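You operate a simulated robot arm through the tools that you are given. There is no shell and no other tool.

Carry out the task below with a simulated two-armed robot. There is one attempt and no reset: what you move stays moved.

Task
Switch the meter on and test the seated core on its printed range.
Fine: plug in and lid shut for the test; leave both so.

It is judged by the outcome, as a careful person would: the job done as asked, and still so three seconds after it is handed in. It fails if anything else is knocked over, pushed out of place, dropped, spilled or broken. A push-on lid holds only when it is set on centred and level and pressed home; a screw cap is set on level and turned clockwise until tight.

Robot
Two 7-joint arms with three-finger grippers on one trunk that stands fixed in place. Base frame: the origin is at the foot of the trunk, x ahead of it, y to its left, z up. Units: mm, rad, N and s.
The left shoulder is at [70, 146, 1163], the right one opposite. With the tool pointing down near the work surface each hand reaches from about 200 to 660 mm from the base axis, measured 20 degrees to its own side. Payload 2.2 kg a hand.
The tool frame of a hand sits at the grasp point between the pads (the TCP): z along the fingers, y along the line on which they close. The tips reach 28 mm beyond it. The gripper opens to 102 mm; its body begins 71 mm behind the TCP.
Orientation is told as [roll, pitch, yaw] about the base's x, y, z axes, in that order, counted from this pose: with the fingers straight down and closing along the base's y, the tool's x points along the base's -x, its y along +y and its z along -z.

Tools
- The arms move only by the tool move_arm. It takes "left_steps", "right_steps" or both (then of equal length, played together; a hand with none holds still); each is a list of rows, each a list of 7 numbers: the gripper command, from -1 (shut) to 1 (fully open), values between in proportion, then the shift along the tool's x, y, z in cm, then the turn, a rotation vector about the tool's x, y, z in rad. In form: [[jaw, tx, ty, tz, ax, ay, az], ...]. A call has 1 to 20 rows; each row shifts and turns the commanded pose from where the row before left it, along the tool's axes as they then stand. A row lasts 0.2 s, in which the tool goes at most 50 mm and 0.15 rad; a call with a longer step from one row to the next is refused whole, and so is a gripper value outside its range. Where a pose cannot be reached the arm comes as near as it can. A force on the tool above 40 N (or 10 N above the force at the start of the call, whichever is more), or a blocked arm, ends the call early, and 0.2 s more pass. The fingers move at their own pace (about 203.5 mm/s each) and stop on an object; they squeeze with about 31 N. The grip force told is the motor's: it shows also when the fingers shut on nothing. Time passes only in rows, and 0.2 s behind the last, so rows that do not move let the fingers close. It gives the time, the measured TCP pose, the force on the tool (base axes), the opening and the grip force at its end, in the units of the frame above (readings bear some noise), with the torque about the TCP (base axes, N m) and any sound that the robot's microphone picked up.
- Cameras (640 x 400 px; columns grow to the right, rows downward): "scene" is now at [123, -34.4, 1378]; the picture's right is [-0.55, -0.83, 0.00], its down [-0.46, 0.31, -0.83] and it looks along [0.69, -0.46, -0.55] (base axes); focal length 331 px, centre (320, 200). "left" rides on the left gripper at [72, 38, -86] in its tool frame; the picture's right is [-0.46, 0.89, 0.00], its down [-0.60, -0.32, -0.73] and it looks along [-0.65, -0.34, 0.68] (tool axes); focal length 256 px, centre (320, 200). "right" rides on the right gripper at [69, 44, -86] in its tool frame; the picture's right is [-0.53, 0.85, 0.00], its down [-0.58, -0.36, -0.73] and it looks along [-0.62, -0.39, 0.68] (tool axes); focal length 256 px, centre (320, 200). There is no depth. A picture from a camera that has moved, and an enlarged one, comes with that camera's place and axes in the base frame and with its lens. The place of the scene camera against the robot may be out by one fixed shift of up to 25 mm in any direction.
- grab_frame(camera): a new picture of that camera. It takes no simulated time.
- raise_lower(by): slides the trunk up (or, below 0, down) by that many mm; the arms and the scene camera ride with it, the base frame stays. It gives what a move gives, with no picture.
- turn_head(pan, tilt): turns the head with the scene camera to pan (to the left, within 1.501 rad either way) and tilt (down, from -0.506 to 1.204), counted from straight ahead of the robot. It gives what a move gives.
- close_up(camera, box): a new picture of the part [left, top, right, bottom] of that camera's present view, enlarged. It takes no simulated time.
- finish_job(): hands the job in; it is judged then, once.

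Places have to be worked out from the pictures, the camera data and where the tool is seen. Open the grippers and draw the arms clear of the work before you hand the job in, unless the task says otherwise.

The tools are called after "Emit:" as a command line: name --argument value ..., lists and objects as JSON in quotes. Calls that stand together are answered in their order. move_arm: Moves the arms, as the interface text tells. Its arguments: {"type":"object","properties":{"left_steps":{"type":"array"},"right_steps":{"type":"array"}},"required":[]} The other tools are called the same way: raise_lower (by) moves the trunk up or down; turn_head (pan, tilt) turns the head that bears the scene camera; grab_frame (camera) takes a picture; close_up (camera, box) takes an enlarged picture of a part of a camera's view; finish_job () hands the job in.

At the start:

```text
clock: 0.0
left_position: [483.3, -31.3, 1199.7]
left_ee_rot: [-0.001, 0.0, 0.0]
left_force: [-0.1, -0.2, 0.4]
left_wrist_torque: [-0.01, 0.05, 0.03]
left_opening: 102.0
left_grasp_force: 0.0
right_position: [397.9, -437.8, 1172.4]
right_ee_rot: [0.0, 0.0, -0.002]
right_force: [0.2, 0.0, 0.0]
right_wrist_torque: [0.0, -0.03, -0.02]
right_opening: 102.1
right_grasp_force: 0.0
trunk travel left (down, up): [-700.0, 240.0]
head pan, tilt (commanded): [-0.585, 0.586]
```

scene: 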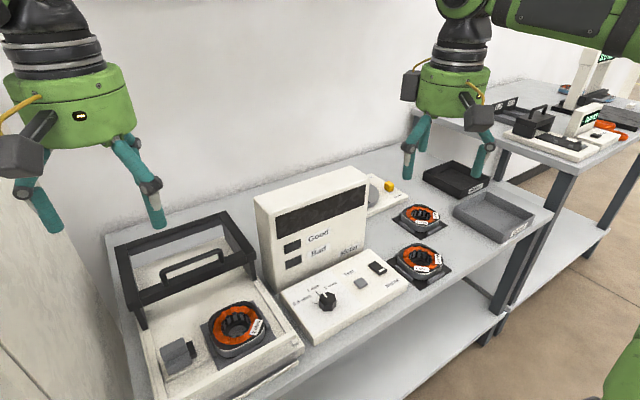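
right: 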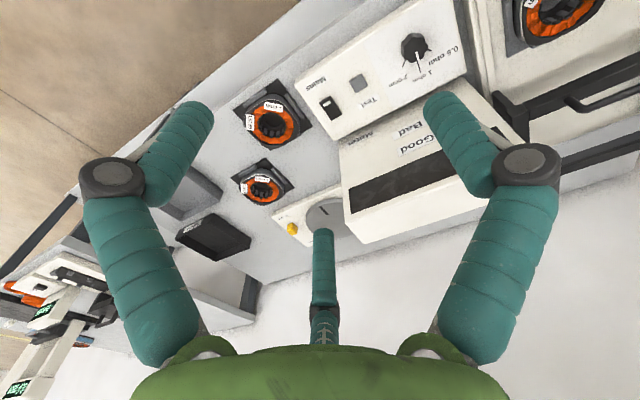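
left: 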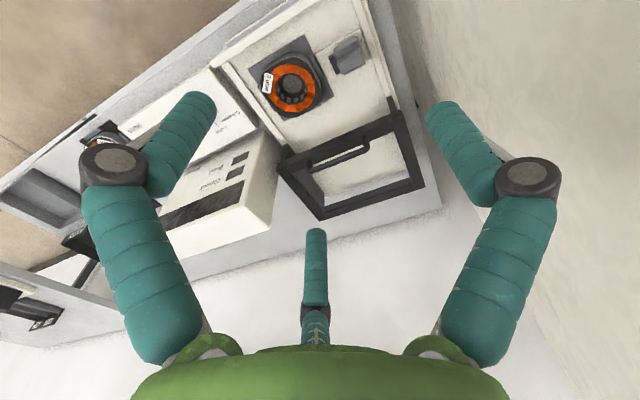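

I start by looking closely at the meter panel, the fixture with the seated core and the open lid before moving anything.

Emit:
close_up --camera "scene" --box '[250, 230, 430, 345]'

Emit:
close_up --camera "scene" --box '[110, 260, 310, 400]'

Emit:
close_up --camera "left" --box '[200, 20, 440, 220]'

Emit:
close_up --camera "right" --box '[300, 0, 520, 140]'

Emit:
close_up --camera "scene" --box '[240, 150, 440, 290]'

```text
3.48 times, centred on (340, 288) of scene
camera zoom: at [123.0, -34.4, 1378.0], right [-0.55, -0.83, 0.0], down [-0.46, 0.31, -0.83], along [0.69, -0.46, -0.55], focal length 1151 px, centre (250, -104)
```

zoom: 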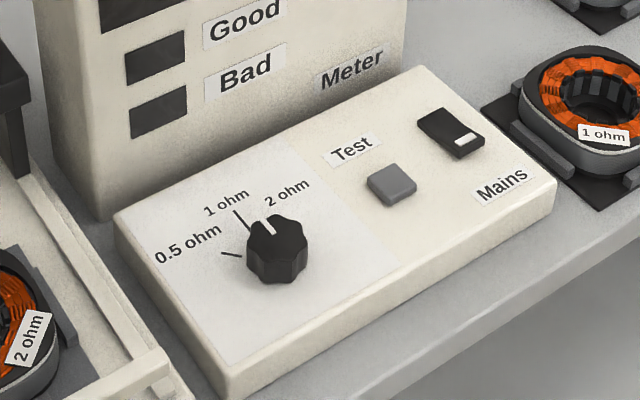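

```text
2.86 times, centred on (210, 330) of scene
camera zoom: at [123.0, -34.4, 1378.0], right [-0.55, -0.83, 0.0], down [-0.46, 0.31, -0.83], along [0.69, -0.46, -0.55], focal length 945 px, centre (634, -171)
```

zoom: 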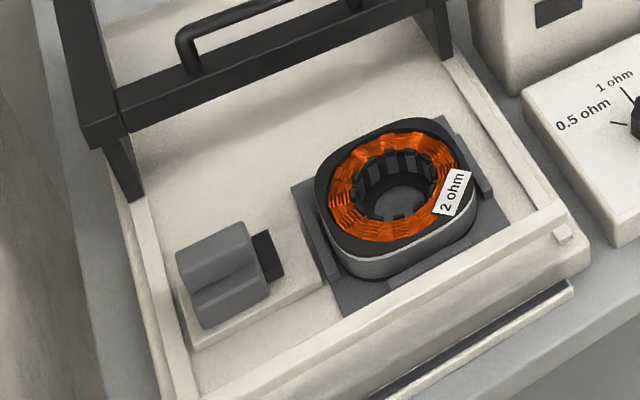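

```text
2.00 times, centred on (320, 120) of left
camera zoom: at [410.8, 7.9, 1285.4], right [0.46, 0.89, 0.0], down [0.6, -0.32, 0.73], along [0.65, -0.34, -0.68], focal length 512 px, centre (320, 360)
```

zoom: 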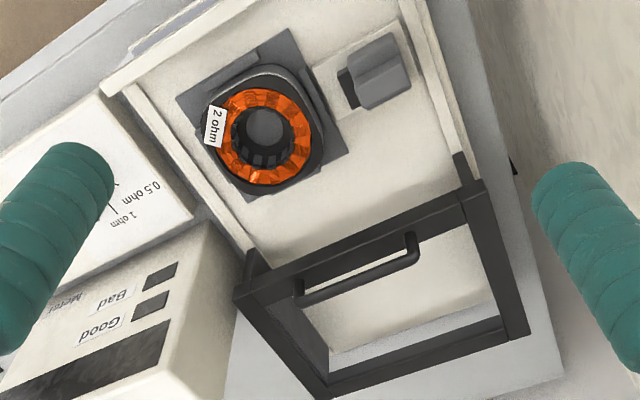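

```text
2.86 times, centred on (410, 70) of right
camera zoom: at [328.6, -393.4, 1257.7], right [0.54, 0.84, 0.0], down [0.58, -0.36, 0.73], along [0.62, -0.39, -0.68], focal length 731 px, centre (63, 571)
```

zoom: 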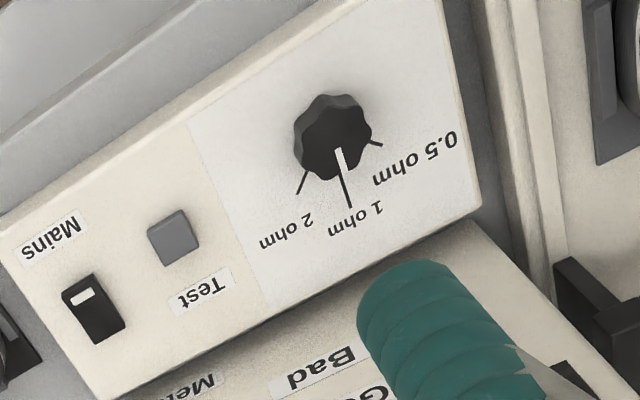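

```text
2.86 times, centred on (340, 220) of scene
camera zoom: at [123.0, -34.4, 1378.0], right [-0.55, -0.83, 0.0], down [-0.46, 0.31, -0.83], along [0.69, -0.46, -0.55], focal length 945 px, centre (263, 143)
```

zoom: 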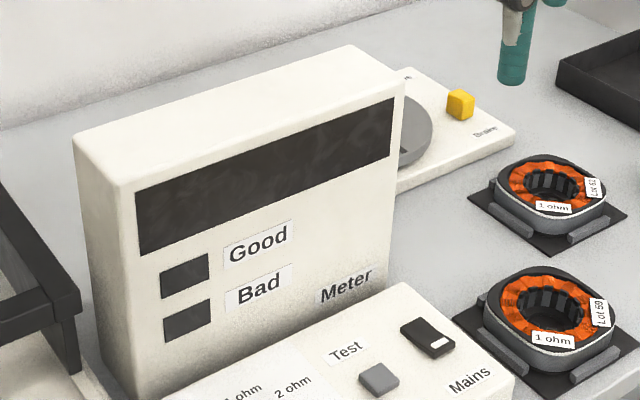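

The seated core's label reads 2 ohm, while the dial stands at 1 ohm; the meter's display is dark, the lid is open and the plug (grey block with a black nose) seems to be out. I turn the head to see the fixture better.

Emit:
turn_head --pan -0.25 --tilt 0.85

Emit:
grab_frame --camera "scene"

Emit:
close_up --camera "scene" --box '[160, 120, 480, 320]'

```text
clock: 0.8
left_position: [483.7, -32.4, 1200.2]
left_ee_rot: [-0.001, -0.001, 0.002]
left_force: [-0.2, 0.1, 0.1]
left_wrist_torque: [0.0, 0.03, 0.01]
left_opening: 102.3
left_grasp_force: 0.2
right_position: [399.6, -437.2, 1171.7]
right_ee_rot: [0.0, 0.0, -0.002]
right_force: [0.9, -0.9, -0.8]
right_wrist_torque: [-0.05, -0.01, 0.02]
right_opening: 102.1
right_grasp_force: 0.1
trunk travel left (down, up): [-700.0, 240.0]
head pan, tilt (commanded): [-0.25, 0.85]
```

```text
taken
camera scene: at [124.7, -4.8, 1355.9], right [-0.25, -0.97, 0.0], down [-0.73, 0.19, -0.66], along [0.64, -0.16, -0.75], focal length 331 px, centre (320, 200)
```

scene: 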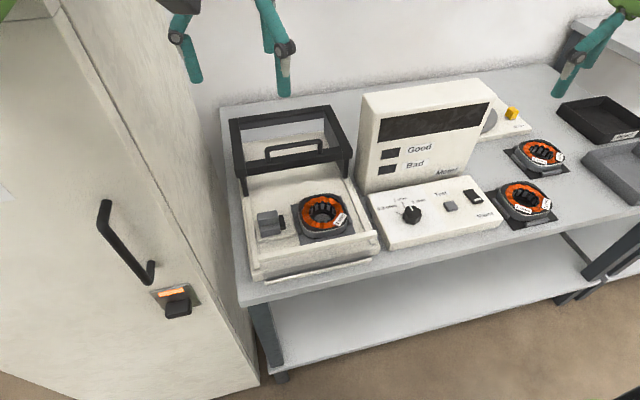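

```text
2.00 times, centred on (320, 220) of scene
camera zoom: at [124.7, -4.8, 1355.9], right [-0.25, -0.97, 0.0], down [-0.73, 0.19, -0.66], along [0.64, -0.16, -0.75], focal length 662 px, centre (320, 160)
```

zoom: 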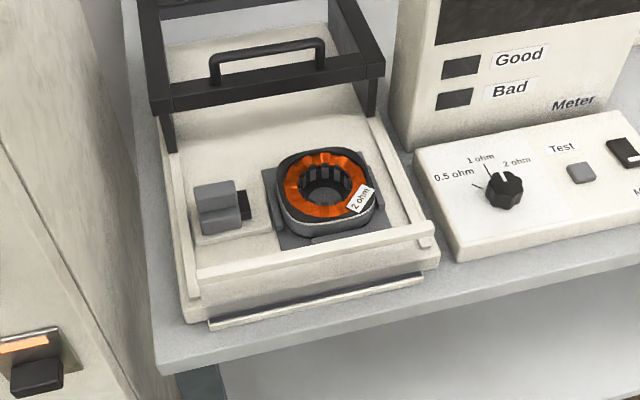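

The plug block sits on a pedestal left of the core with a gap to the nest. I zoom in on the plug, lid and front latch.

Emit:
close_up --camera "scene" --box '[235, 180, 395, 280]'

Emit:
close_up --camera "scene" --box '[215, 95, 375, 195]'

Emit:
close_up --camera "scene" --box '[355, 160, 515, 260]'

Emit:
grab_frame --camera "left"

```text
4.00 times, centred on (315, 230) of scene
camera zoom: at [124.7, -4.8, 1355.9], right [-0.25, -0.97, 0.0], down [-0.73, 0.19, -0.66], along [0.64, -0.16, -0.75], focal length 1324 px, centre (340, 80)
```

zoom: 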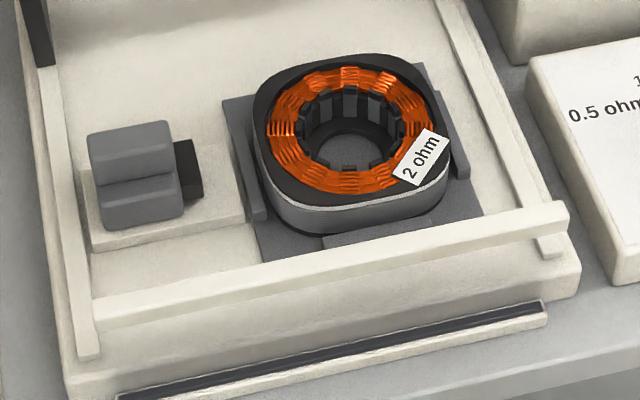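

```text
4.00 times, centred on (295, 145) of scene
camera zoom: at [124.7, -4.8, 1355.9], right [-0.25, -0.97, 0.0], down [-0.73, 0.19, -0.66], along [0.64, -0.16, -0.75], focal length 1324 px, centre (420, 420)
```

zoom: 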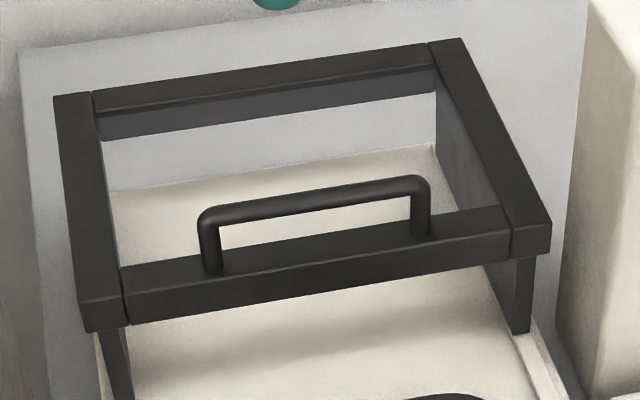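

```text
4.00 times, centred on (435, 210) of scene
camera zoom: at [124.7, -4.8, 1355.9], right [-0.25, -0.97, 0.0], down [-0.73, 0.19, -0.66], along [0.64, -0.16, -0.75], focal length 1324 px, centre (-140, 160)
```

zoom: 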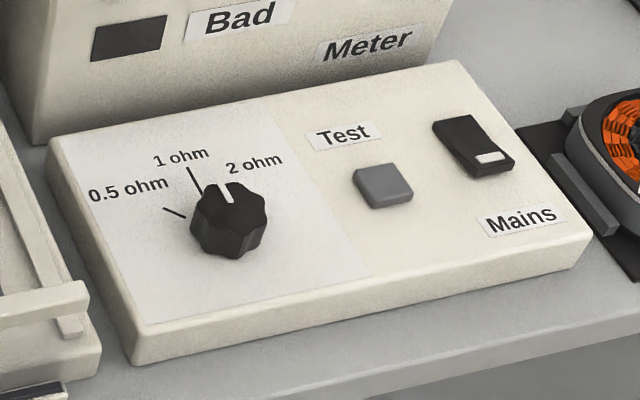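

```text
taken
camera left: at [410.8, 7.9, 1285.4], right [0.46, 0.89, 0.0], down [0.6, -0.32, 0.73], along [0.65, -0.34, -0.68], focal length 256 px, centre (320, 200)
```

left: 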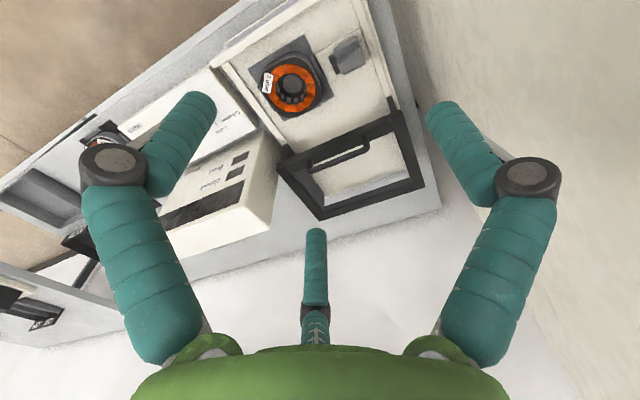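

The lid looks like a framed hood on rails at the back of the fixture, with a front bar as the stop. I bring the left hand lower (well above everything) to get a close look at the plug, the core and the lid from its camera.

Emit:
move_arm --left_steps '[[1, 1.2, 0.7, 4.0, 0, 0, 0], [1, 1.2, 0.7, 4.0, 0, 0, 0], [1, 1.2, 0.7, 4.0, 0, 0, 0], [1, 1.2, 0.7, 4.0, 0, 0, 0], [1, 1.2, 0.7, 4.0, 0, 0, 0]]'

Emit:
grab_frame --camera "left"

Emit:
grab_frame --camera "scene"

```text
clock: 2.0
left_position: [421.3, 3.4, 1000.1]
left_ee_rot: [0.002, -0.002, 0.007]
left_force: [-0.1, 0.4, 0.3]
left_wrist_torque: [0.01, 0.03, 0.02]
left_opening: 101.7
left_grasp_force: 0.0
right_position: [395.0, -438.0, 1172.8]
right_ee_rot: [0.0, -0.005, -0.002]
right_force: [-0.9, 0.9, 0.0]
right_wrist_torque: [0.06, -0.01, 0.01]
right_opening: 101.9
right_grasp_force: 0.0
trunk travel left (down, up): [-700.0, 240.0]
head pan, tilt (commanded): [-0.25, 0.85]
```

```text
taken
camera left: at [348.2, 43.3, 1085.0], right [0.46, 0.89, 0.0], down [0.6, -0.32, 0.73], along [0.65, -0.34, -0.68], focal length 256 px, centre (320, 200)
```

left: 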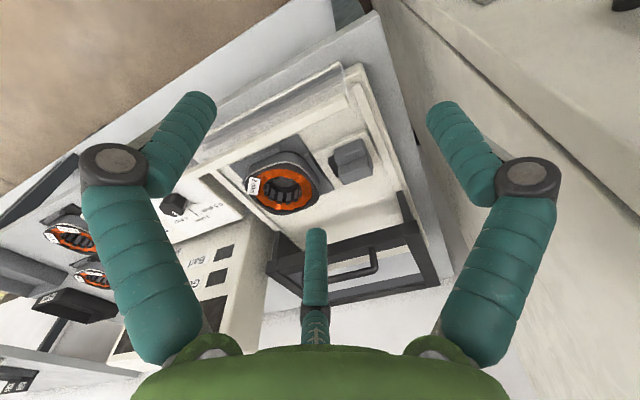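

```text
taken
camera scene: at [121.2, -5.3, 1356.0], right [-0.25, -0.97, 0.0], down [-0.73, 0.19, -0.66], along [0.64, -0.16, -0.75], focal length 331 px, centre (320, 200)
```

scene: 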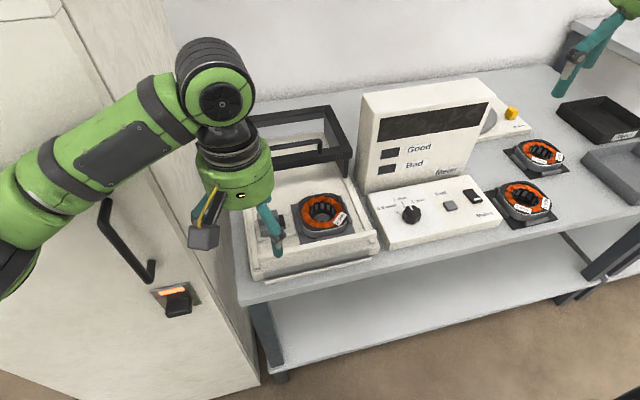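

The left hand is at (421, 3, 1000). I zoom into its view of the plug and the lid.

Emit:
close_up --camera "left" --box '[220, 100, 420, 225]'

Emit:
close_up --camera "left" --box '[250, 190, 450, 315]'

Emit:
close_up --camera "left" --box '[180, 50, 380, 175]'

```text
3.20 times, centred on (320, 162) of left
camera zoom: at [348.2, 43.3, 1085.0], right [0.46, 0.89, 0.0], down [0.6, -0.32, 0.73], along [0.65, -0.34, -0.68], focal length 819 px, centre (320, 320)
```

zoom: 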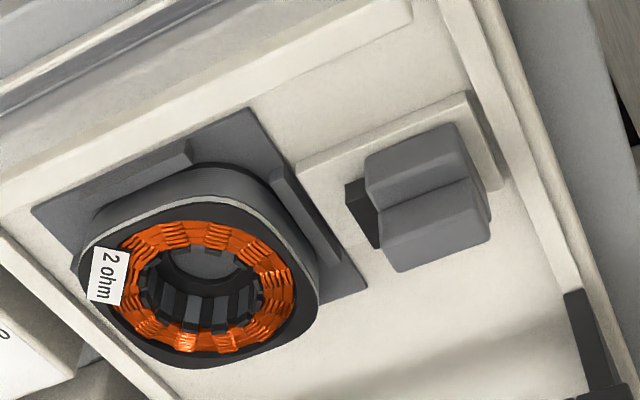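

```text
3.20 times, centred on (350, 252) of left
camera zoom: at [348.2, 43.3, 1085.0], right [0.46, 0.89, 0.0], down [0.6, -0.32, 0.73], along [0.65, -0.34, -0.68], focal length 819 px, centre (224, 32)
```

zoom: 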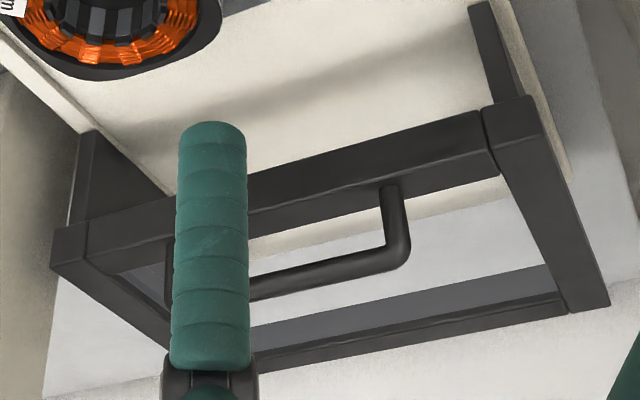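

```text
3.20 times, centred on (280, 112) of left
camera zoom: at [348.2, 43.3, 1085.0], right [0.46, 0.89, 0.0], down [0.6, -0.32, 0.73], along [0.65, -0.34, -0.68], focal length 819 px, centre (448, 480)
```

zoom: 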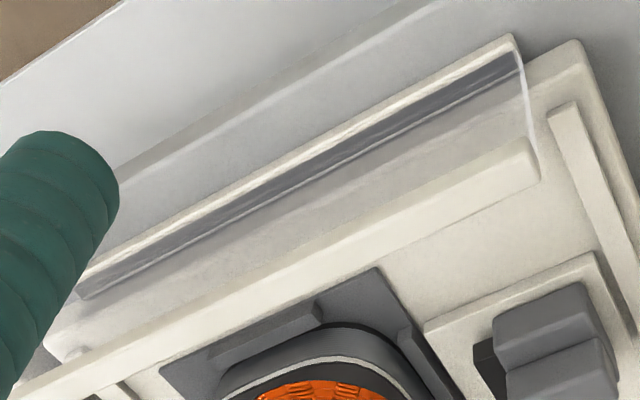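

The core's top comes out near (565, -131, 810) from two left-camera views. I enlarge the lid's corners and the rails more to learn how the lid moves.

Emit:
close_up --camera "left" --box '[370, 180, 450, 230]'

Emit:
close_up --camera "left" --box '[255, 225, 335, 275]'

Emit:
close_up --camera "left" --box '[380, 230, 460, 280]'

Emit:
close_up --camera "right" --box '[440, 0, 640, 125]'

```text
8.00 times, centred on (410, 205) of left
camera zoom: at [348.2, 43.3, 1085.0], right [0.46, 0.89, 0.0], down [0.6, -0.32, 0.73], along [0.65, -0.34, -0.68], focal length 2048 px, centre (-400, 160)
```

zoom: 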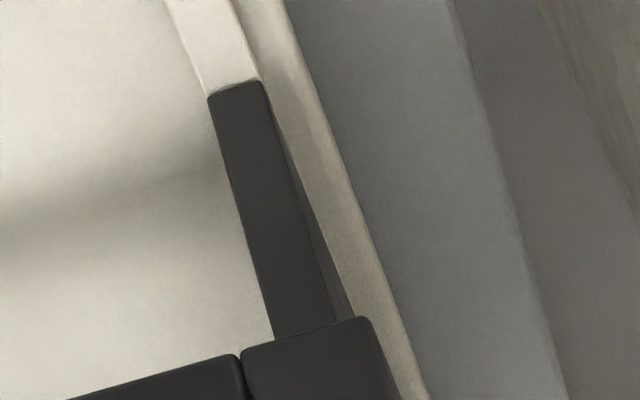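

```text
8.00 times, centred on (295, 250) of left
camera zoom: at [348.2, 43.3, 1085.0], right [0.46, 0.89, 0.0], down [0.6, -0.32, 0.73], along [0.65, -0.34, -0.68], focal length 2048 px, centre (520, -200)
```

zoom: 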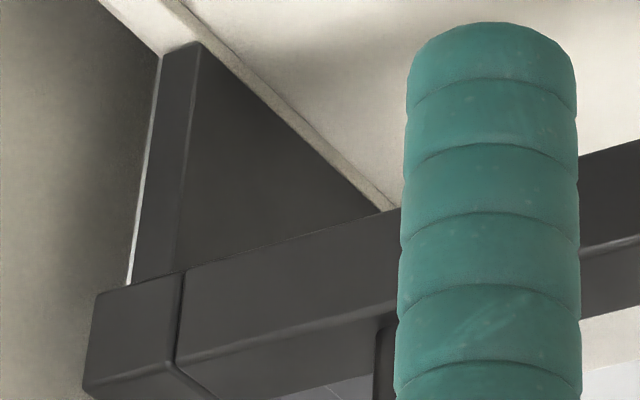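

```text
8.00 times, centred on (420, 255) of left
camera zoom: at [348.2, 43.3, 1085.0], right [0.46, 0.89, 0.0], down [0.6, -0.32, 0.73], along [0.65, -0.34, -0.68], focal length 2048 px, centre (-480, -240)
```

zoom: 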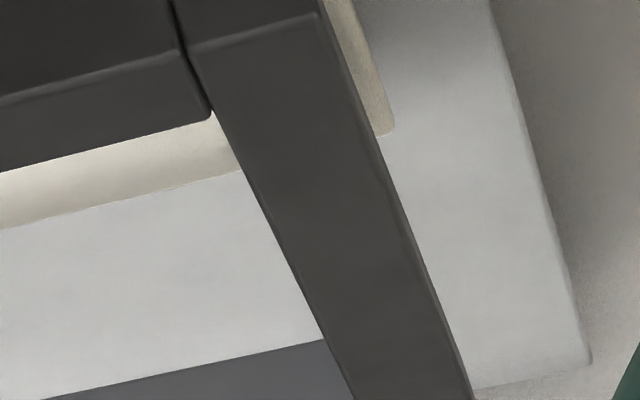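

```text
3.20 times, centred on (540, 62) of right
camera zoom: at [325.3, -394.0, 1258.1], right [0.54, 0.84, 0.0], down [0.57, -0.37, 0.73], along [0.62, -0.39, -0.68], focal length 819 px, centre (-384, 640)
```

zoom: 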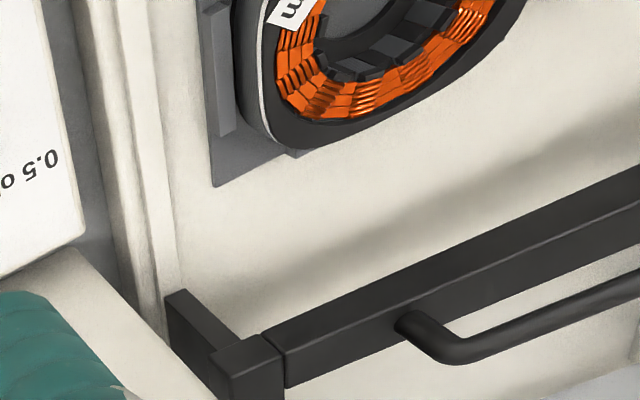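

From two left-camera views I judge: lid front top edge near (672, y 33…-207, 874), its side walls resting on rails at z≈775, plug ridge near (570,-17,805), knob roughly (537,-334,780). I bring the right hand over the panel for a closer look at knob, Test button and Mains rocker.

Emit:
move_arm --right_steps '[[1, -0.6, 2.33, 3.89, 0, 0, 0], [1, -0.6, 2.33, 3.89, 0, 0, 0], [1, -0.6, 2.33, 3.89, 0, 0, 0], [1, -0.6, 2.33, 3.89, 0, 0, 0], [1, -0.6, 2.33, 3.89, 0, 0, 0], [1, -0.6, 2.33, 3.89, 0, 0, 0], [1, -0.6, 2.33, 3.89, 0, 0, 0]]'

Emit:
grab_frame --camera "right"

Emit:
grab_frame --camera "scene"

```text
clock: 3.6
left_position: [421.1, 3.2, 1000.2]
left_ee_rot: [0.0, -0.004, 0.001]
left_force: [0.4, -1.4, -0.1]
left_wrist_torque: [-0.03, 0.02, -0.01]
left_opening: 102.0
left_grasp_force: 0.1
right_position: [439.5, -276.4, 901.1]
right_ee_rot: [-0.001, -0.004, -0.003]
right_force: [-1.0, 0.5, 0.6]
right_wrist_torque: [0.0, 0.01, -0.01]
right_opening: 102.1
right_grasp_force: 0.1
trunk travel left (down, up): [-700.0, 240.0]
head pan, tilt (commanded): [-0.25, 0.85]
```

```text
taken
camera right: at [369.4, -232.9, 986.8], right [0.54, 0.84, 0.0], down [0.57, -0.37, 0.73], along [0.62, -0.39, -0.68], focal length 256 px, centre (320, 200)
```

right: 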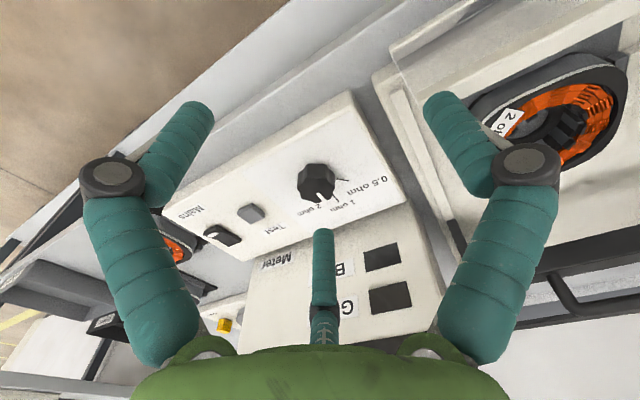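

```text
taken
camera scene: at [121.5, -4.6, 1356.2], right [-0.25, -0.97, 0.0], down [-0.73, 0.19, -0.66], along [0.64, -0.16, -0.75], focal length 331 px, centre (320, 200)
```

scene: 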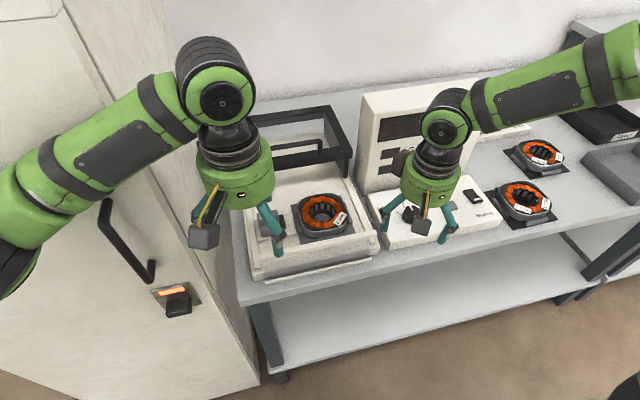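

I enlarge the right hand's view of the panel to measure the knob, ticks, button and rocker.

Emit:
close_up --camera "right" --box '[250, 130, 410, 230]'

Emit:
close_up --camera "right" --box '[160, 160, 320, 260]'

Emit:
close_up --camera "right" --box '[150, 80, 450, 270]'

```text
4.00 times, centred on (330, 180) of right
camera zoom: at [369.4, -232.9, 986.8], right [0.54, 0.84, 0.0], down [0.57, -0.37, 0.73], along [0.62, -0.39, -0.68], focal length 1024 px, centre (280, 280)
```

zoom: 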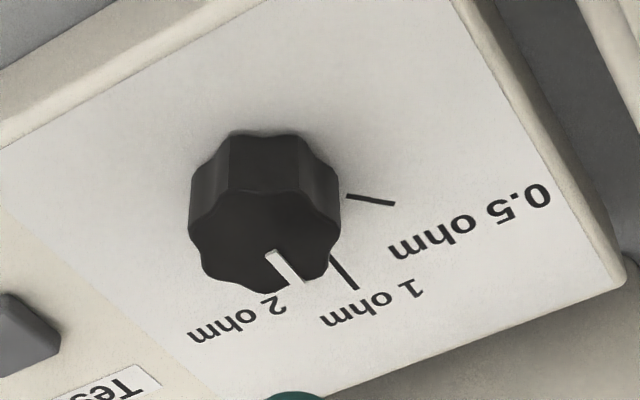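

```text
4.00 times, centred on (240, 210) of right
camera zoom: at [369.4, -232.9, 986.8], right [0.54, 0.84, 0.0], down [0.57, -0.37, 0.73], along [0.62, -0.39, -0.68], focal length 1024 px, centre (640, 160)
```

zoom: 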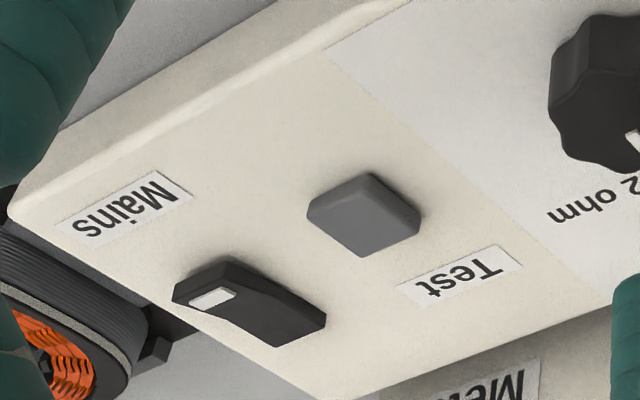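

```text
2.11 times, centred on (300, 175) of right
camera zoom: at [369.4, -232.9, 986.8], right [0.54, 0.84, 0.0], down [0.57, -0.37, 0.73], along [0.62, -0.39, -0.68], focal length 539 px, centre (362, 253)
```

zoom: 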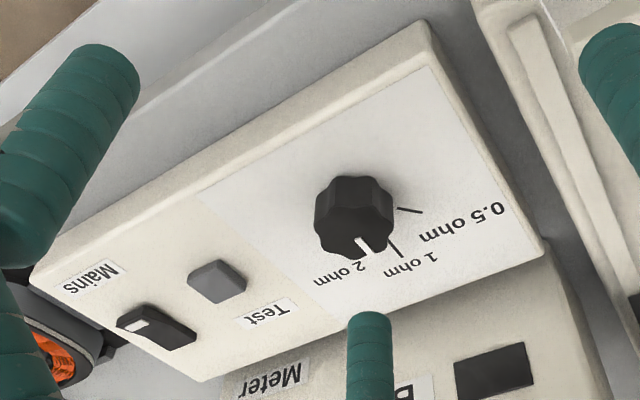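

The panel top is about z=768, flat; knob centre ≈ (531,-340) with its top ≈ 793 and mark pointing +x (1 ohm); the 2 ohm tick lies about 45° clockwise. Before touching anything I shut the left fingers in the air to see how they close.

Emit:
move_arm --left_steps '[[-0.2, 0, 0, 0, 0, 0, 0], [-0.2, 0, 0, 0, 0, 0, 0], [-0.2, 0, 0, 0, 0, 0, 0]]'

Emit:
grab_frame --camera "left"

Emit:
move_arm --left_steps '[[-1, 0, 0, 0, 0, 0, 0], [-1, 0, 0, 0, 0, 0, 0], [-1, 0, 0, 0, 0, 0, 0]]'

Emit:
grab_frame --camera "left"

Emit:
close_up --camera "scene" --box '[160, 120, 320, 270]'

```text
clock: 4.4
left_position: [421.8, 4.2, 1000.5]
left_ee_rot: [0.001, -0.003, -0.001]
left_force: [0.2, 0.0, -0.2]
left_wrist_torque: [-0.01, 0.02, 0.01]
left_opening: 40.9
left_grasp_force: 0.0
right_position: [437.9, -277.7, 902.5]
right_ee_rot: [0.0, -0.004, -0.002]
right_force: [-0.1, -0.8, -0.7]
right_wrist_torque: [0.03, 0.04, -0.01]
right_opening: 101.7
right_grasp_force: 0.0
trunk travel left (down, up): [-700.0, 240.0]
head pan, tilt (commanded): [-0.25, 0.85]
```

```text
taken
camera left: at [348.2, 43.3, 1086.0], right [0.46, 0.89, 0.0], down [0.6, -0.32, 0.73], along [0.65, -0.34, -0.68], focal length 256 px, centre (320, 200)
```

left: 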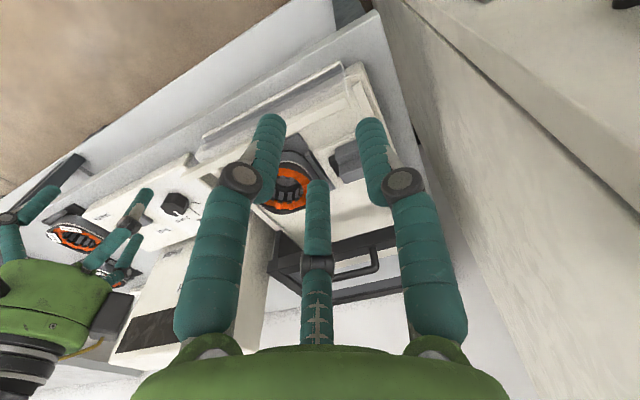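

```text
clock: 5.2
left_position: [423.1, 4.0, 1000.8]
left_ee_rot: [0.003, -0.003, 0.001]
left_force: [-0.8, -0.3, -0.4]
left_wrist_torque: [-0.01, 0.0, -0.03]
left_opening: 2.1
left_grasp_force: 30.9
right_position: [439.8, -277.4, 900.8]
right_ee_rot: [0.0, -0.003, -0.002]
right_force: [0.2, 0.4, 0.3]
right_wrist_torque: [0.04, 0.03, 0.0]
right_opening: 101.9
right_grasp_force: 0.1
trunk travel left (down, up): [-700.0, 240.0]
head pan, tilt (commanded): [-0.25, 0.85]
```

```text
taken
camera left: at [348.2, 43.3, 1086.1], right [0.46, 0.89, 0.0], down [0.6, -0.32, 0.73], along [0.65, -0.34, -0.68], focal length 256 px, centre (320, 200)
```

left: 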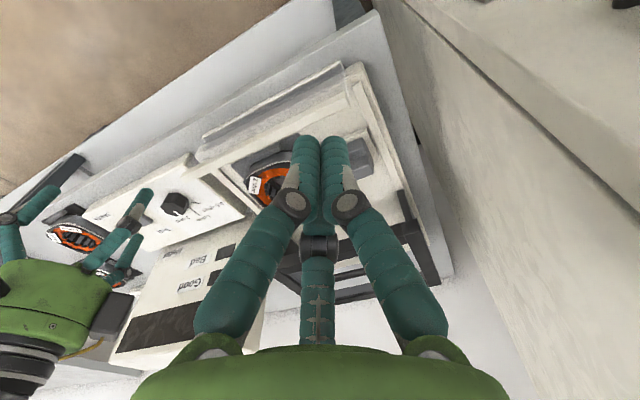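

```text
2.67 times, centred on (240, 195) of scene
camera zoom: at [121.5, -4.8, 1356.2], right [-0.25, -0.97, 0.0], down [-0.73, 0.19, -0.66], along [0.64, -0.16, -0.75], focal length 882 px, centre (533, 213)
```

zoom: 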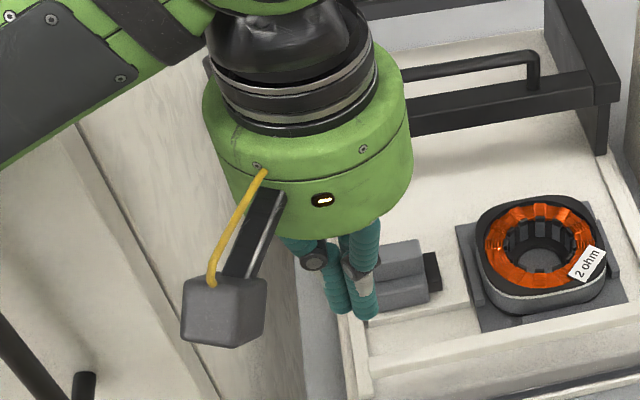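

The fingers close concentrically to a bundle of three tips, which suits the knob. I take bigger enlargements of the Mains rocker and Test button to see which end of the rocker is up.

Emit:
close_up --camera "right" --box '[195, 215, 251, 250]'

Emit:
close_up --camera "scene" --box '[430, 175, 510, 225]'

Emit:
close_up --camera "left" --box '[40, 130, 240, 255]'

```text
11.43 times, centred on (223, 232) of right
camera zoom: at [369.1, -233.4, 987.1], right [0.54, 0.84, 0.0], down [0.57, -0.36, 0.73], along [0.62, -0.39, -0.68], focal length 2926 px, centre (1429, -171)
```

zoom: 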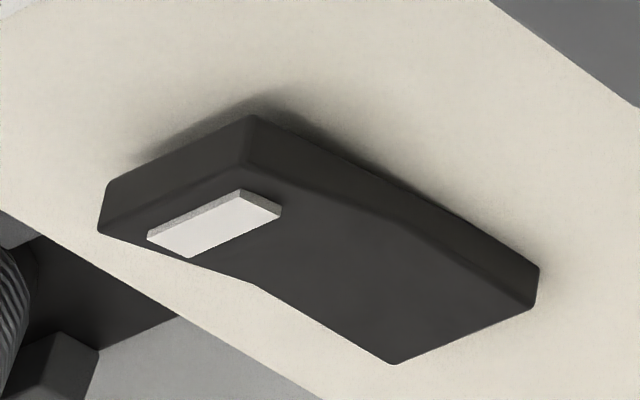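

```text
8.00 times, centred on (470, 200) of scene
camera zoom: at [121.5, -4.8, 1356.2], right [-0.25, -0.97, 0.0], down [-0.73, 0.19, -0.66], along [0.64, -0.16, -0.75], focal length 2647 px, centre (-880, 200)
```

zoom: 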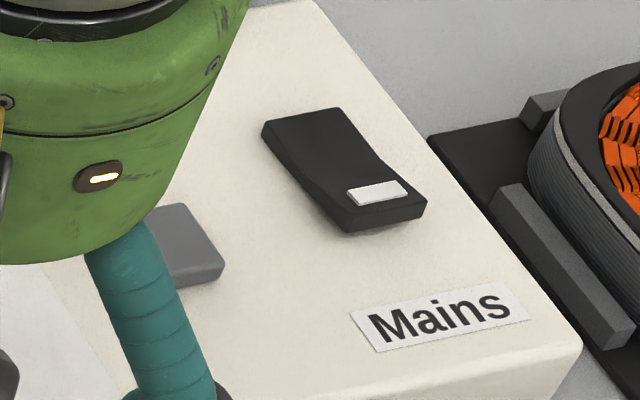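

```text
3.20 times, centred on (140, 192) of left
camera zoom: at [348.2, 43.3, 1086.1], right [0.46, 0.89, 0.0], down [0.6, -0.32, 0.73], along [0.65, -0.34, -0.68], focal length 819 px, centre (896, 224)
```

zoom: 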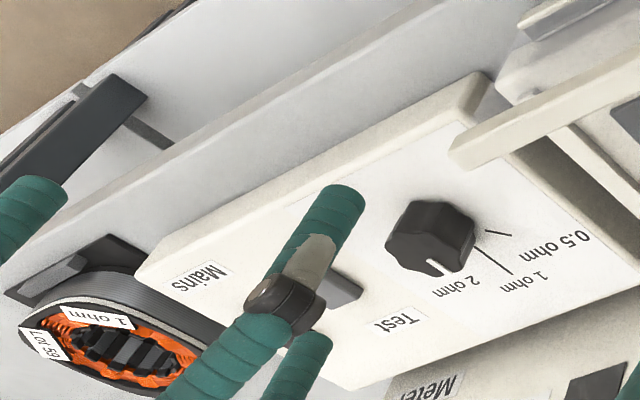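

The rocker's near end (white mark) stands proud and its far end lies flat, so it is off; the mark is near (539,-514,778). I shut the right fingers and move above the near end.

Emit:
move_arm --right_steps '[[-1, -1.57, -3.95, 0.8, 0, 0, 0], [-1, -1.57, -3.95, 0.8, 0, 0, 0], [-1, -1.57, -3.95, 0.8, 0, 0, 0], [-1, -1.57, -3.95, 0.8, 0, 0, 0], [-1, -1.57, -3.95, 0.8, 0, 0, 0], [-1, -1.57, -3.95, 0.8, 0, 0, 0], [-1, 0, 0, 0, 0, 0, 0]]'

Emit:
grab_frame --camera "right"

Emit:
grab_frame --camera "scene"

```text
clock: 6.8
left_position: [421.5, 2.7, 1002.4]
left_ee_rot: [0.0, -0.003, 0.0]
left_force: [-0.2, -0.1, -0.1]
left_wrist_torque: [0.01, -0.01, 0.03]
left_opening: 2.2
left_grasp_force: 31.5
right_position: [510.7, -500.6, 865.1]
right_ee_rot: [-0.002, -0.009, -0.001]
right_force: [0.3, 0.2, -0.1]
right_wrist_torque: [-0.03, 0.02, -0.02]
right_opening: 2.1
right_grasp_force: 31.3
right hand out of reach, approached as far as the arm can: row 6
trunk travel left (down, up): [-700.0, 240.0]
head pan, tilt (commanded): [-0.25, 0.85]
```

```text
taken
camera right: at [440.2, -457.6, 952.5], right [0.53, 0.84, 0.0], down [0.57, -0.36, 0.74], along [0.62, -0.39, -0.68], focal length 256 px, centre (320, 200)
```

right: 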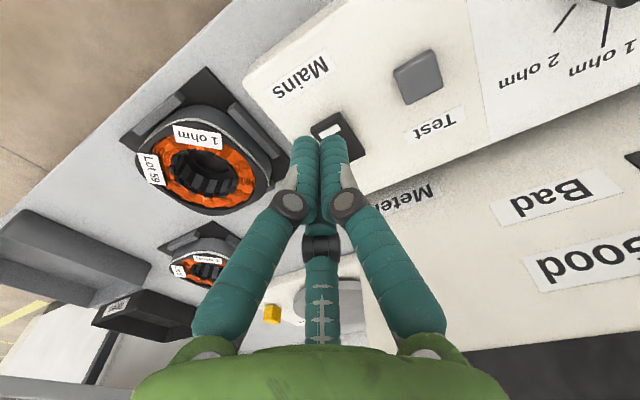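

```text
taken
camera scene: at [121.7, -5.5, 1356.3], right [-0.25, -0.97, 0.0], down [-0.73, 0.19, -0.66], along [0.64, -0.16, -0.75], focal length 331 px, centre (320, 200)
```

scene: 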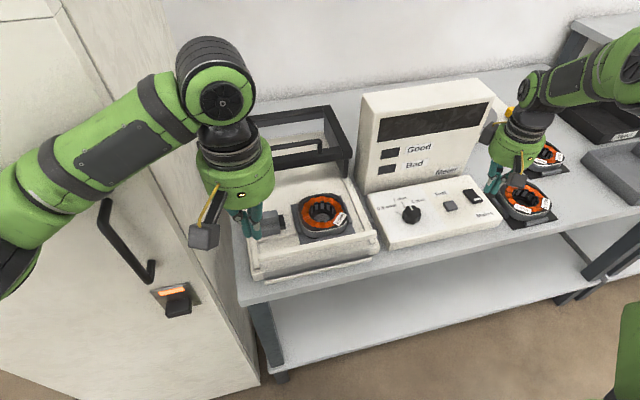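

The right arm stops short at (511,-501): with the tool straight down the rocker is slightly out of reach. I raise the right hand, then lower the trunk 100 mm so the shoulders are nearer to working height.

Emit:
move_arm --right_steps '[[-1, 0.6, 0.5, -4, 0, 0, 0], [-1, 0.6, 0.5, -4, 0, 0, 0], [-1, 0.6, 0.5, -4, 0, 0, 0], [-1, 0, 0, -4, 0, 0, 0]]' --left_steps '[[-1, 0, 0, -2, 0, 0, 0], [-1, 0, 0, -2, 0, 0, 0], [-1, 0, 0, -2, 0, 0, 0], [-1, 0, 0, -2, 0, 0, 0]]'

Emit:
raise_lower --by -100

Emit:
grab_frame --camera "scene"

```text
clock: 7.8
left_position: [419.1, 3.9, 1081.1]
left_ee_rot: [-0.002, -0.004, 0.002]
left_force: [-0.8, 0.9, -0.5]
left_wrist_torque: [0.01, 0.02, 0.0]
left_opening: 2.3
left_grasp_force: 31.2
right_position: [487.1, -486.1, 1029.5]
right_ee_rot: [-0.002, -0.002, -0.001]
right_force: [0.4, -0.6, -0.2]
right_wrist_torque: [-0.01, -0.03, -0.02]
right_opening: 2.2
right_grasp_force: 31.3
trunk travel left (down, up): [-700.0, 240.0]
head pan, tilt (commanded): [-0.25, 0.85]
```

```text
clock: 9.2
left_position: [420.3, 2.8, 983.0]
left_ee_rot: [-0.002, -0.003, 0.0]
left_force: [0.5, -0.1, 0.5]
left_wrist_torque: [-0.03, 0.01, 0.01]
left_opening: 2.0
left_grasp_force: 30.8
right_position: [487.6, -485.2, 929.5]
right_ee_rot: [0.0, -0.005, -0.002]
right_force: [0.4, 0.8, 0.4]
right_wrist_torque: [0.03, 0.01, 0.0]
right_opening: 2.1
right_grasp_force: 30.6
trunk travel left (down, up): [-600.0, 340.0]
head pan, tilt (commanded): [-0.25, 0.85]
```

```text
taken
camera scene: at [120.0, -5.2, 1256.4], right [-0.25, -0.97, 0.0], down [-0.73, 0.19, -0.66], along [0.64, -0.16, -0.75], focal length 331 px, centre (320, 200)
```

scene: 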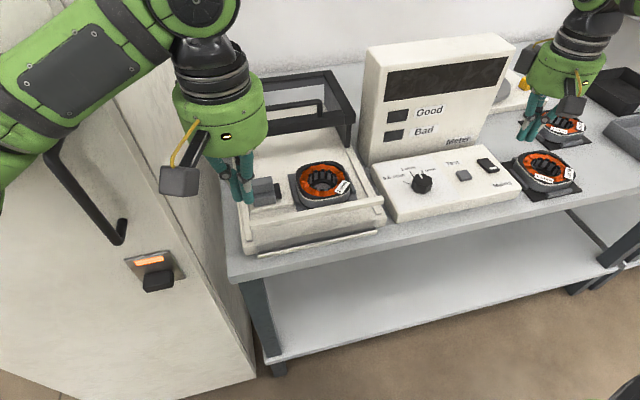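

Both arms are clear. I tilt the right tool 0.2 rad forward and move above the rocker's near end at about (530,-509,850).

Emit:
move_arm --right_steps '[[-1, 0, 0, 0, 0, -0.1, 0], [-1, 0, 0, 0, 0, -0.1, 0], [-1, -0.86, -0.79, 2.88, 0, 0, 0], [-1, -0.86, -0.79, 2.88, 0, 0, 0], [-1, -0.86, -0.79, 2.88, 0, 0, 0], [-1, 0, 0, 0, 0, 0, 0]]'

Emit:
grab_frame --camera "right"

Emit:
close_up --camera "scene" --box '[420, 60, 620, 220]'

```text
clock: 10.6
left_position: [420.2, 3.0, 980.7]
left_ee_rot: [0.001, -0.007, 0.0]
left_force: [-1.1, -0.3, 0.4]
left_wrist_torque: [0.0, 0.01, -0.01]
left_opening: 2.1
left_grasp_force: 30.6
right_position: [531.2, -510.7, 847.5]
right_ee_rot: [0.001, -0.207, -0.003]
right_force: [0.0, 0.9, 0.5]
right_wrist_torque: [0.01, 0.0, 0.0]
right_opening: 2.0
right_grasp_force: 31.1
trunk travel left (down, up): [-600.0, 340.0]
head pan, tilt (commanded): [-0.25, 0.85]
```

```text
taken
camera right: at [444.8, -466.1, 918.4], right [0.52, 0.84, 0.11], down [0.42, -0.37, 0.83], along [0.74, -0.39, -0.54], focal length 256 px, centre (320, 200)
```

right: 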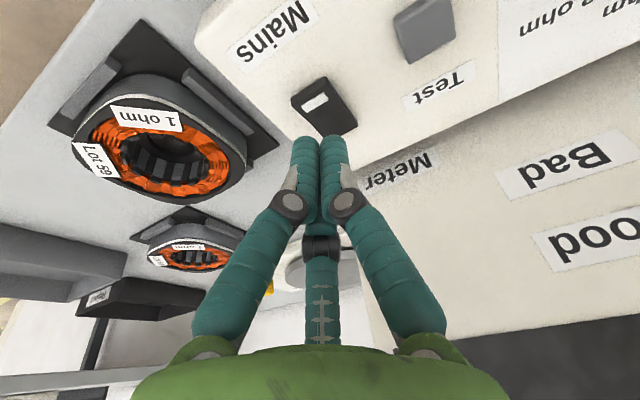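

```text
2.50 times, centred on (520, 140) of scene
camera zoom: at [120.0, -5.1, 1256.4], right [-0.25, -0.97, 0.0], down [-0.73, 0.19, -0.66], along [0.64, -0.16, -0.75], focal length 827 px, centre (-180, 350)
```

zoom: 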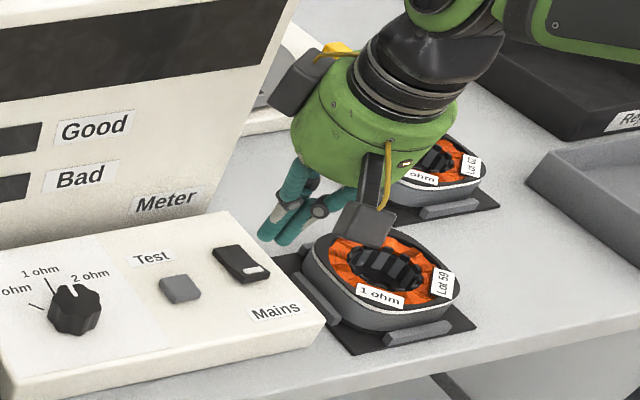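

The white mark resolves to about (538,-511,778), and the fingertips are just above it. I descend to roughly 8 mm above contact.

Emit:
move_arm --right_steps '[[-1, 0.09, 0, 1.64, 0, 0, 0], [-1, 0.09, 0, 1.64, 0, 0, 0], [-1, 0, 0, 0, 0, 0, 0]]'

Emit:
close_up --camera "right" --box '[240, 60, 400, 160]'

Emit:
close_up --camera "scene" --box '[460, 120, 540, 190]'

```text
clock: 11.3
left_position: [419.8, 2.8, 981.0]
left_ee_rot: [-0.001, -0.005, 0.001]
left_force: [0.6, -0.1, 0.2]
left_wrist_torque: [-0.02, 0.03, 0.02]
left_opening: 2.3
left_grasp_force: 30.9
right_position: [536.3, -510.7, 816.6]
right_ee_rot: [0.0, -0.204, 0.0]
right_force: [0.9, -0.5, -0.2]
right_wrist_torque: [-0.01, 0.01, -0.05]
right_opening: 1.9
right_grasp_force: 30.6
trunk travel left (down, up): [-600.0, 340.0]
head pan, tilt (commanded): [-0.25, 0.85]
```

```text
4.00 times, centred on (320, 110) of right
camera zoom: at [449.8, -466.8, 886.5], right [0.52, 0.84, 0.11], down [0.42, -0.36, 0.83], along [0.74, -0.39, -0.54], focal length 1024 px, centre (320, 560)
```

zoom: 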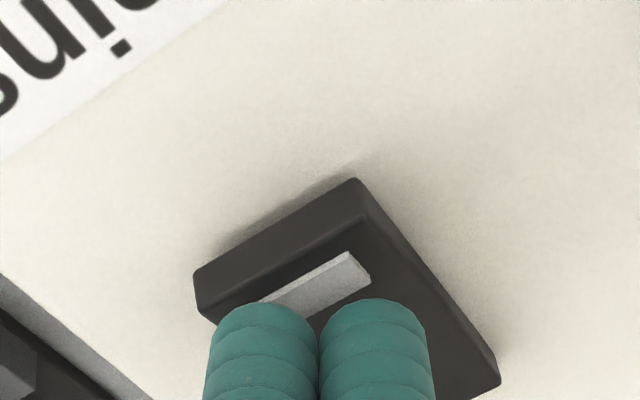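

```text
5.71 times, centred on (500, 155) of scene
camera zoom: at [120.0, -5.1, 1256.4], right [-0.25, -0.97, 0.0], down [-0.73, 0.19, -0.66], along [0.64, -0.16, -0.75], focal length 1891 px, centre (-709, 457)
```

zoom: 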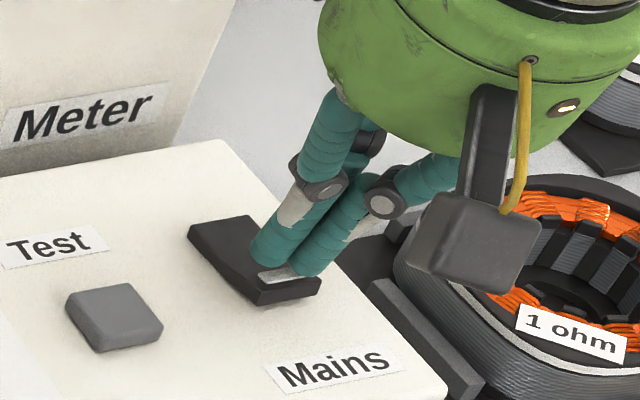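

The tips sit just behind the raised edge, over the near half. I press down in small steps, watching the force.

Emit:
move_arm --right_steps '[[-1, 0.24, 0, 0.16, 0, 0, 0], [-1, 0.04, 0, 0.2, 0, 0, 0], [-1, 0.04, 0, 0.2, 0, 0, 0], [-1, 0.04, 0, 0.2, 0, 0, 0], [-1, 0.04, 0, 0.2, 0, 0, 0]]'

Emit:
close_up --camera "right" --box '[240, 60, 400, 160]'

Emit:
close_up --camera "scene" --box '[340, 20, 580, 190]'

```text
clock: 12.6
left_position: [418.4, 3.5, 981.2]
left_ee_rot: [0.0, -0.004, -0.001]
left_force: [-0.3, 0.3, -0.6]
left_wrist_torque: [0.01, 0.0, 0.01]
left_opening: 2.3
left_grasp_force: 31.0
right_position: [533.3, -509.0, 807.9]
right_ee_rot: [-0.002, -0.204, -0.003]
right_force: [-3.8, -0.2, 5.5]
right_wrist_torque: [-0.03, 0.16, 0.0]
right_opening: 2.1
right_grasp_force: 31.0
trunk travel left (down, up): [-600.0, 340.0]
head pan, tilt (commanded): [-0.25, 0.85]
```

```text
4.00 times, centred on (320, 110) of right
camera zoom: at [448.2, -466.2, 878.2], right [0.52, 0.84, 0.11], down [0.42, -0.36, 0.83], along [0.74, -0.39, -0.54], focal length 1024 px, centre (320, 560)
```

zoom: 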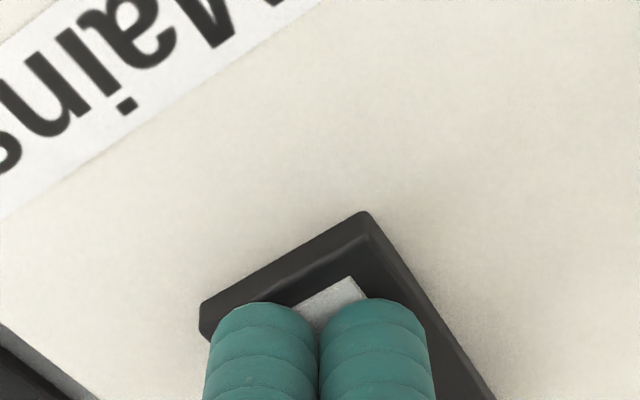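

```text
2.35 times, centred on (460, 105) of scene
camera zoom: at [119.9, -5.0, 1256.5], right [-0.25, -0.97, 0.0], down [-0.73, 0.19, -0.66], along [0.64, -0.16, -0.75], focal length 779 px, centre (-9, 424)
```

zoom: 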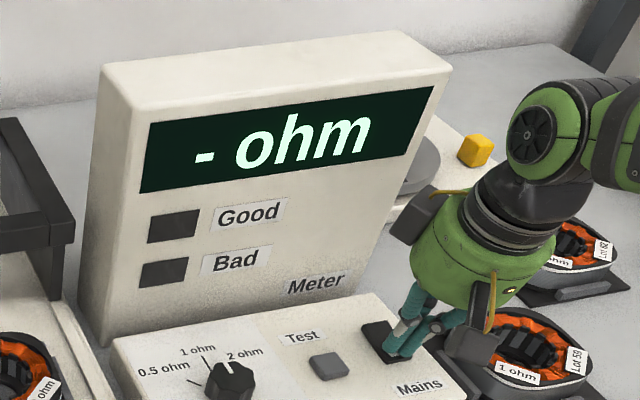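

The display lit up ("- ohm"), so Mains is on. I lift off, straighten the tool, open partway and move over the knob at about (531,-340).

Emit:
move_arm --right_steps '[[-1, -0.6, 0, -2.94, 0, 0, 0], [-1, -0.6, 0, -2.94, 0, 0, 0], [-1, 0, 0, 0, 0, 0.1, 0], [-1, 0, 0, 0, 0, 0.1, 0], [0.6, 0.05, 4.22, 0, 0, 0, 0], [0.6, 0.05, 4.22, 0, 0, 0, 0], [0.6, 0.05, 4.22, 0, 0, 0, 0], [0.6, 0.05, 4.22, 0, 0, 0, 0], [0.6, 0, 0, 0, 0, 0, 0]]'

Emit:
grab_frame --camera "right"

Emit:
close_up --camera "scene" --box '[340, 20, 580, 220]'

```text
clock: 14.6
left_position: [418.8, 2.9, 981.6]
left_ee_rot: [0.0, -0.006, 0.0]
left_force: [0.3, 0.1, 1.4]
left_wrist_torque: [0.02, 0.01, -0.01]
left_opening: 2.1
left_grasp_force: 30.7
right_position: [532.9, -341.0, 866.5]
right_ee_rot: [0.0, -0.006, -0.002]
right_force: [0.3, 0.2, 0.7]
right_wrist_torque: [-0.01, 0.01, 0.01]
right_opening: 81.6
right_grasp_force: 0.0
trunk travel left (down, up): [-600.0, 340.0]
head pan, tilt (commanded): [-0.25, 0.85]
```

```text
taken
camera right: at [462.1, -296.4, 952.6], right [0.54, 0.84, 0.0], down [0.57, -0.37, 0.73], along [0.62, -0.39, -0.68], focal length 256 px, centre (320, 200)
```

right: 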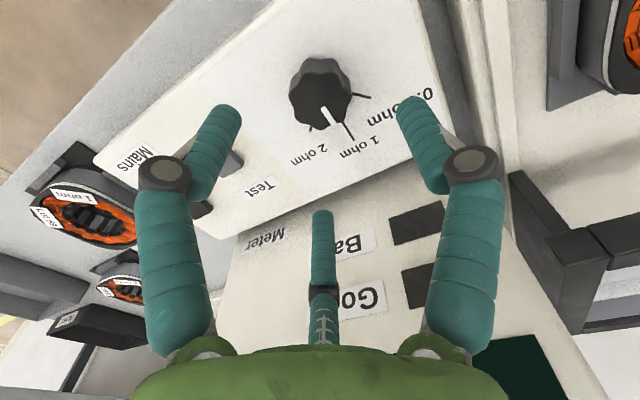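

```text
2.00 times, centred on (460, 120) of scene
camera zoom: at [120.0, -5.1, 1256.4], right [-0.25, -0.97, 0.0], down [-0.73, 0.19, -0.66], along [0.64, -0.16, -0.75], focal length 662 px, centre (40, 360)
```

zoom: 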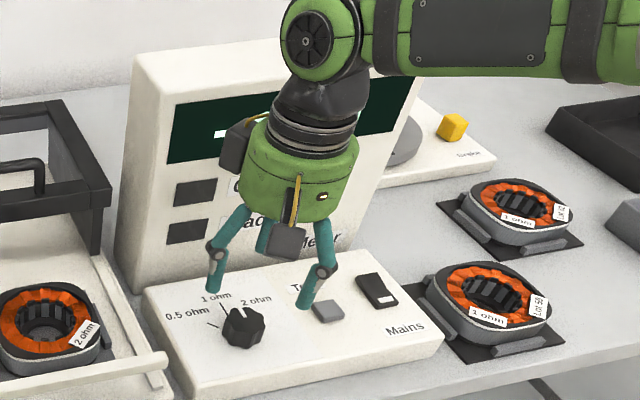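

I zoom in on the knob from this nearer view to fix its centre before lowering the hand.

Emit:
close_up --camera "right" --box '[250, 40, 410, 140]'

```text
4.00 times, centred on (330, 90) of right
camera zoom: at [462.1, -296.4, 952.6], right [0.54, 0.84, 0.0], down [0.57, -0.37, 0.73], along [0.62, -0.39, -0.68], focal length 1024 px, centre (280, 640)
```

zoom: 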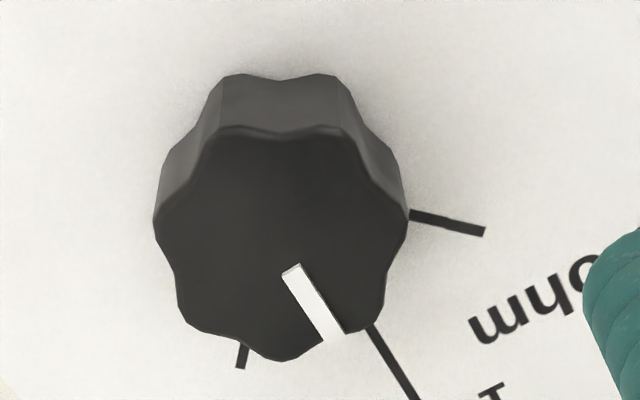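

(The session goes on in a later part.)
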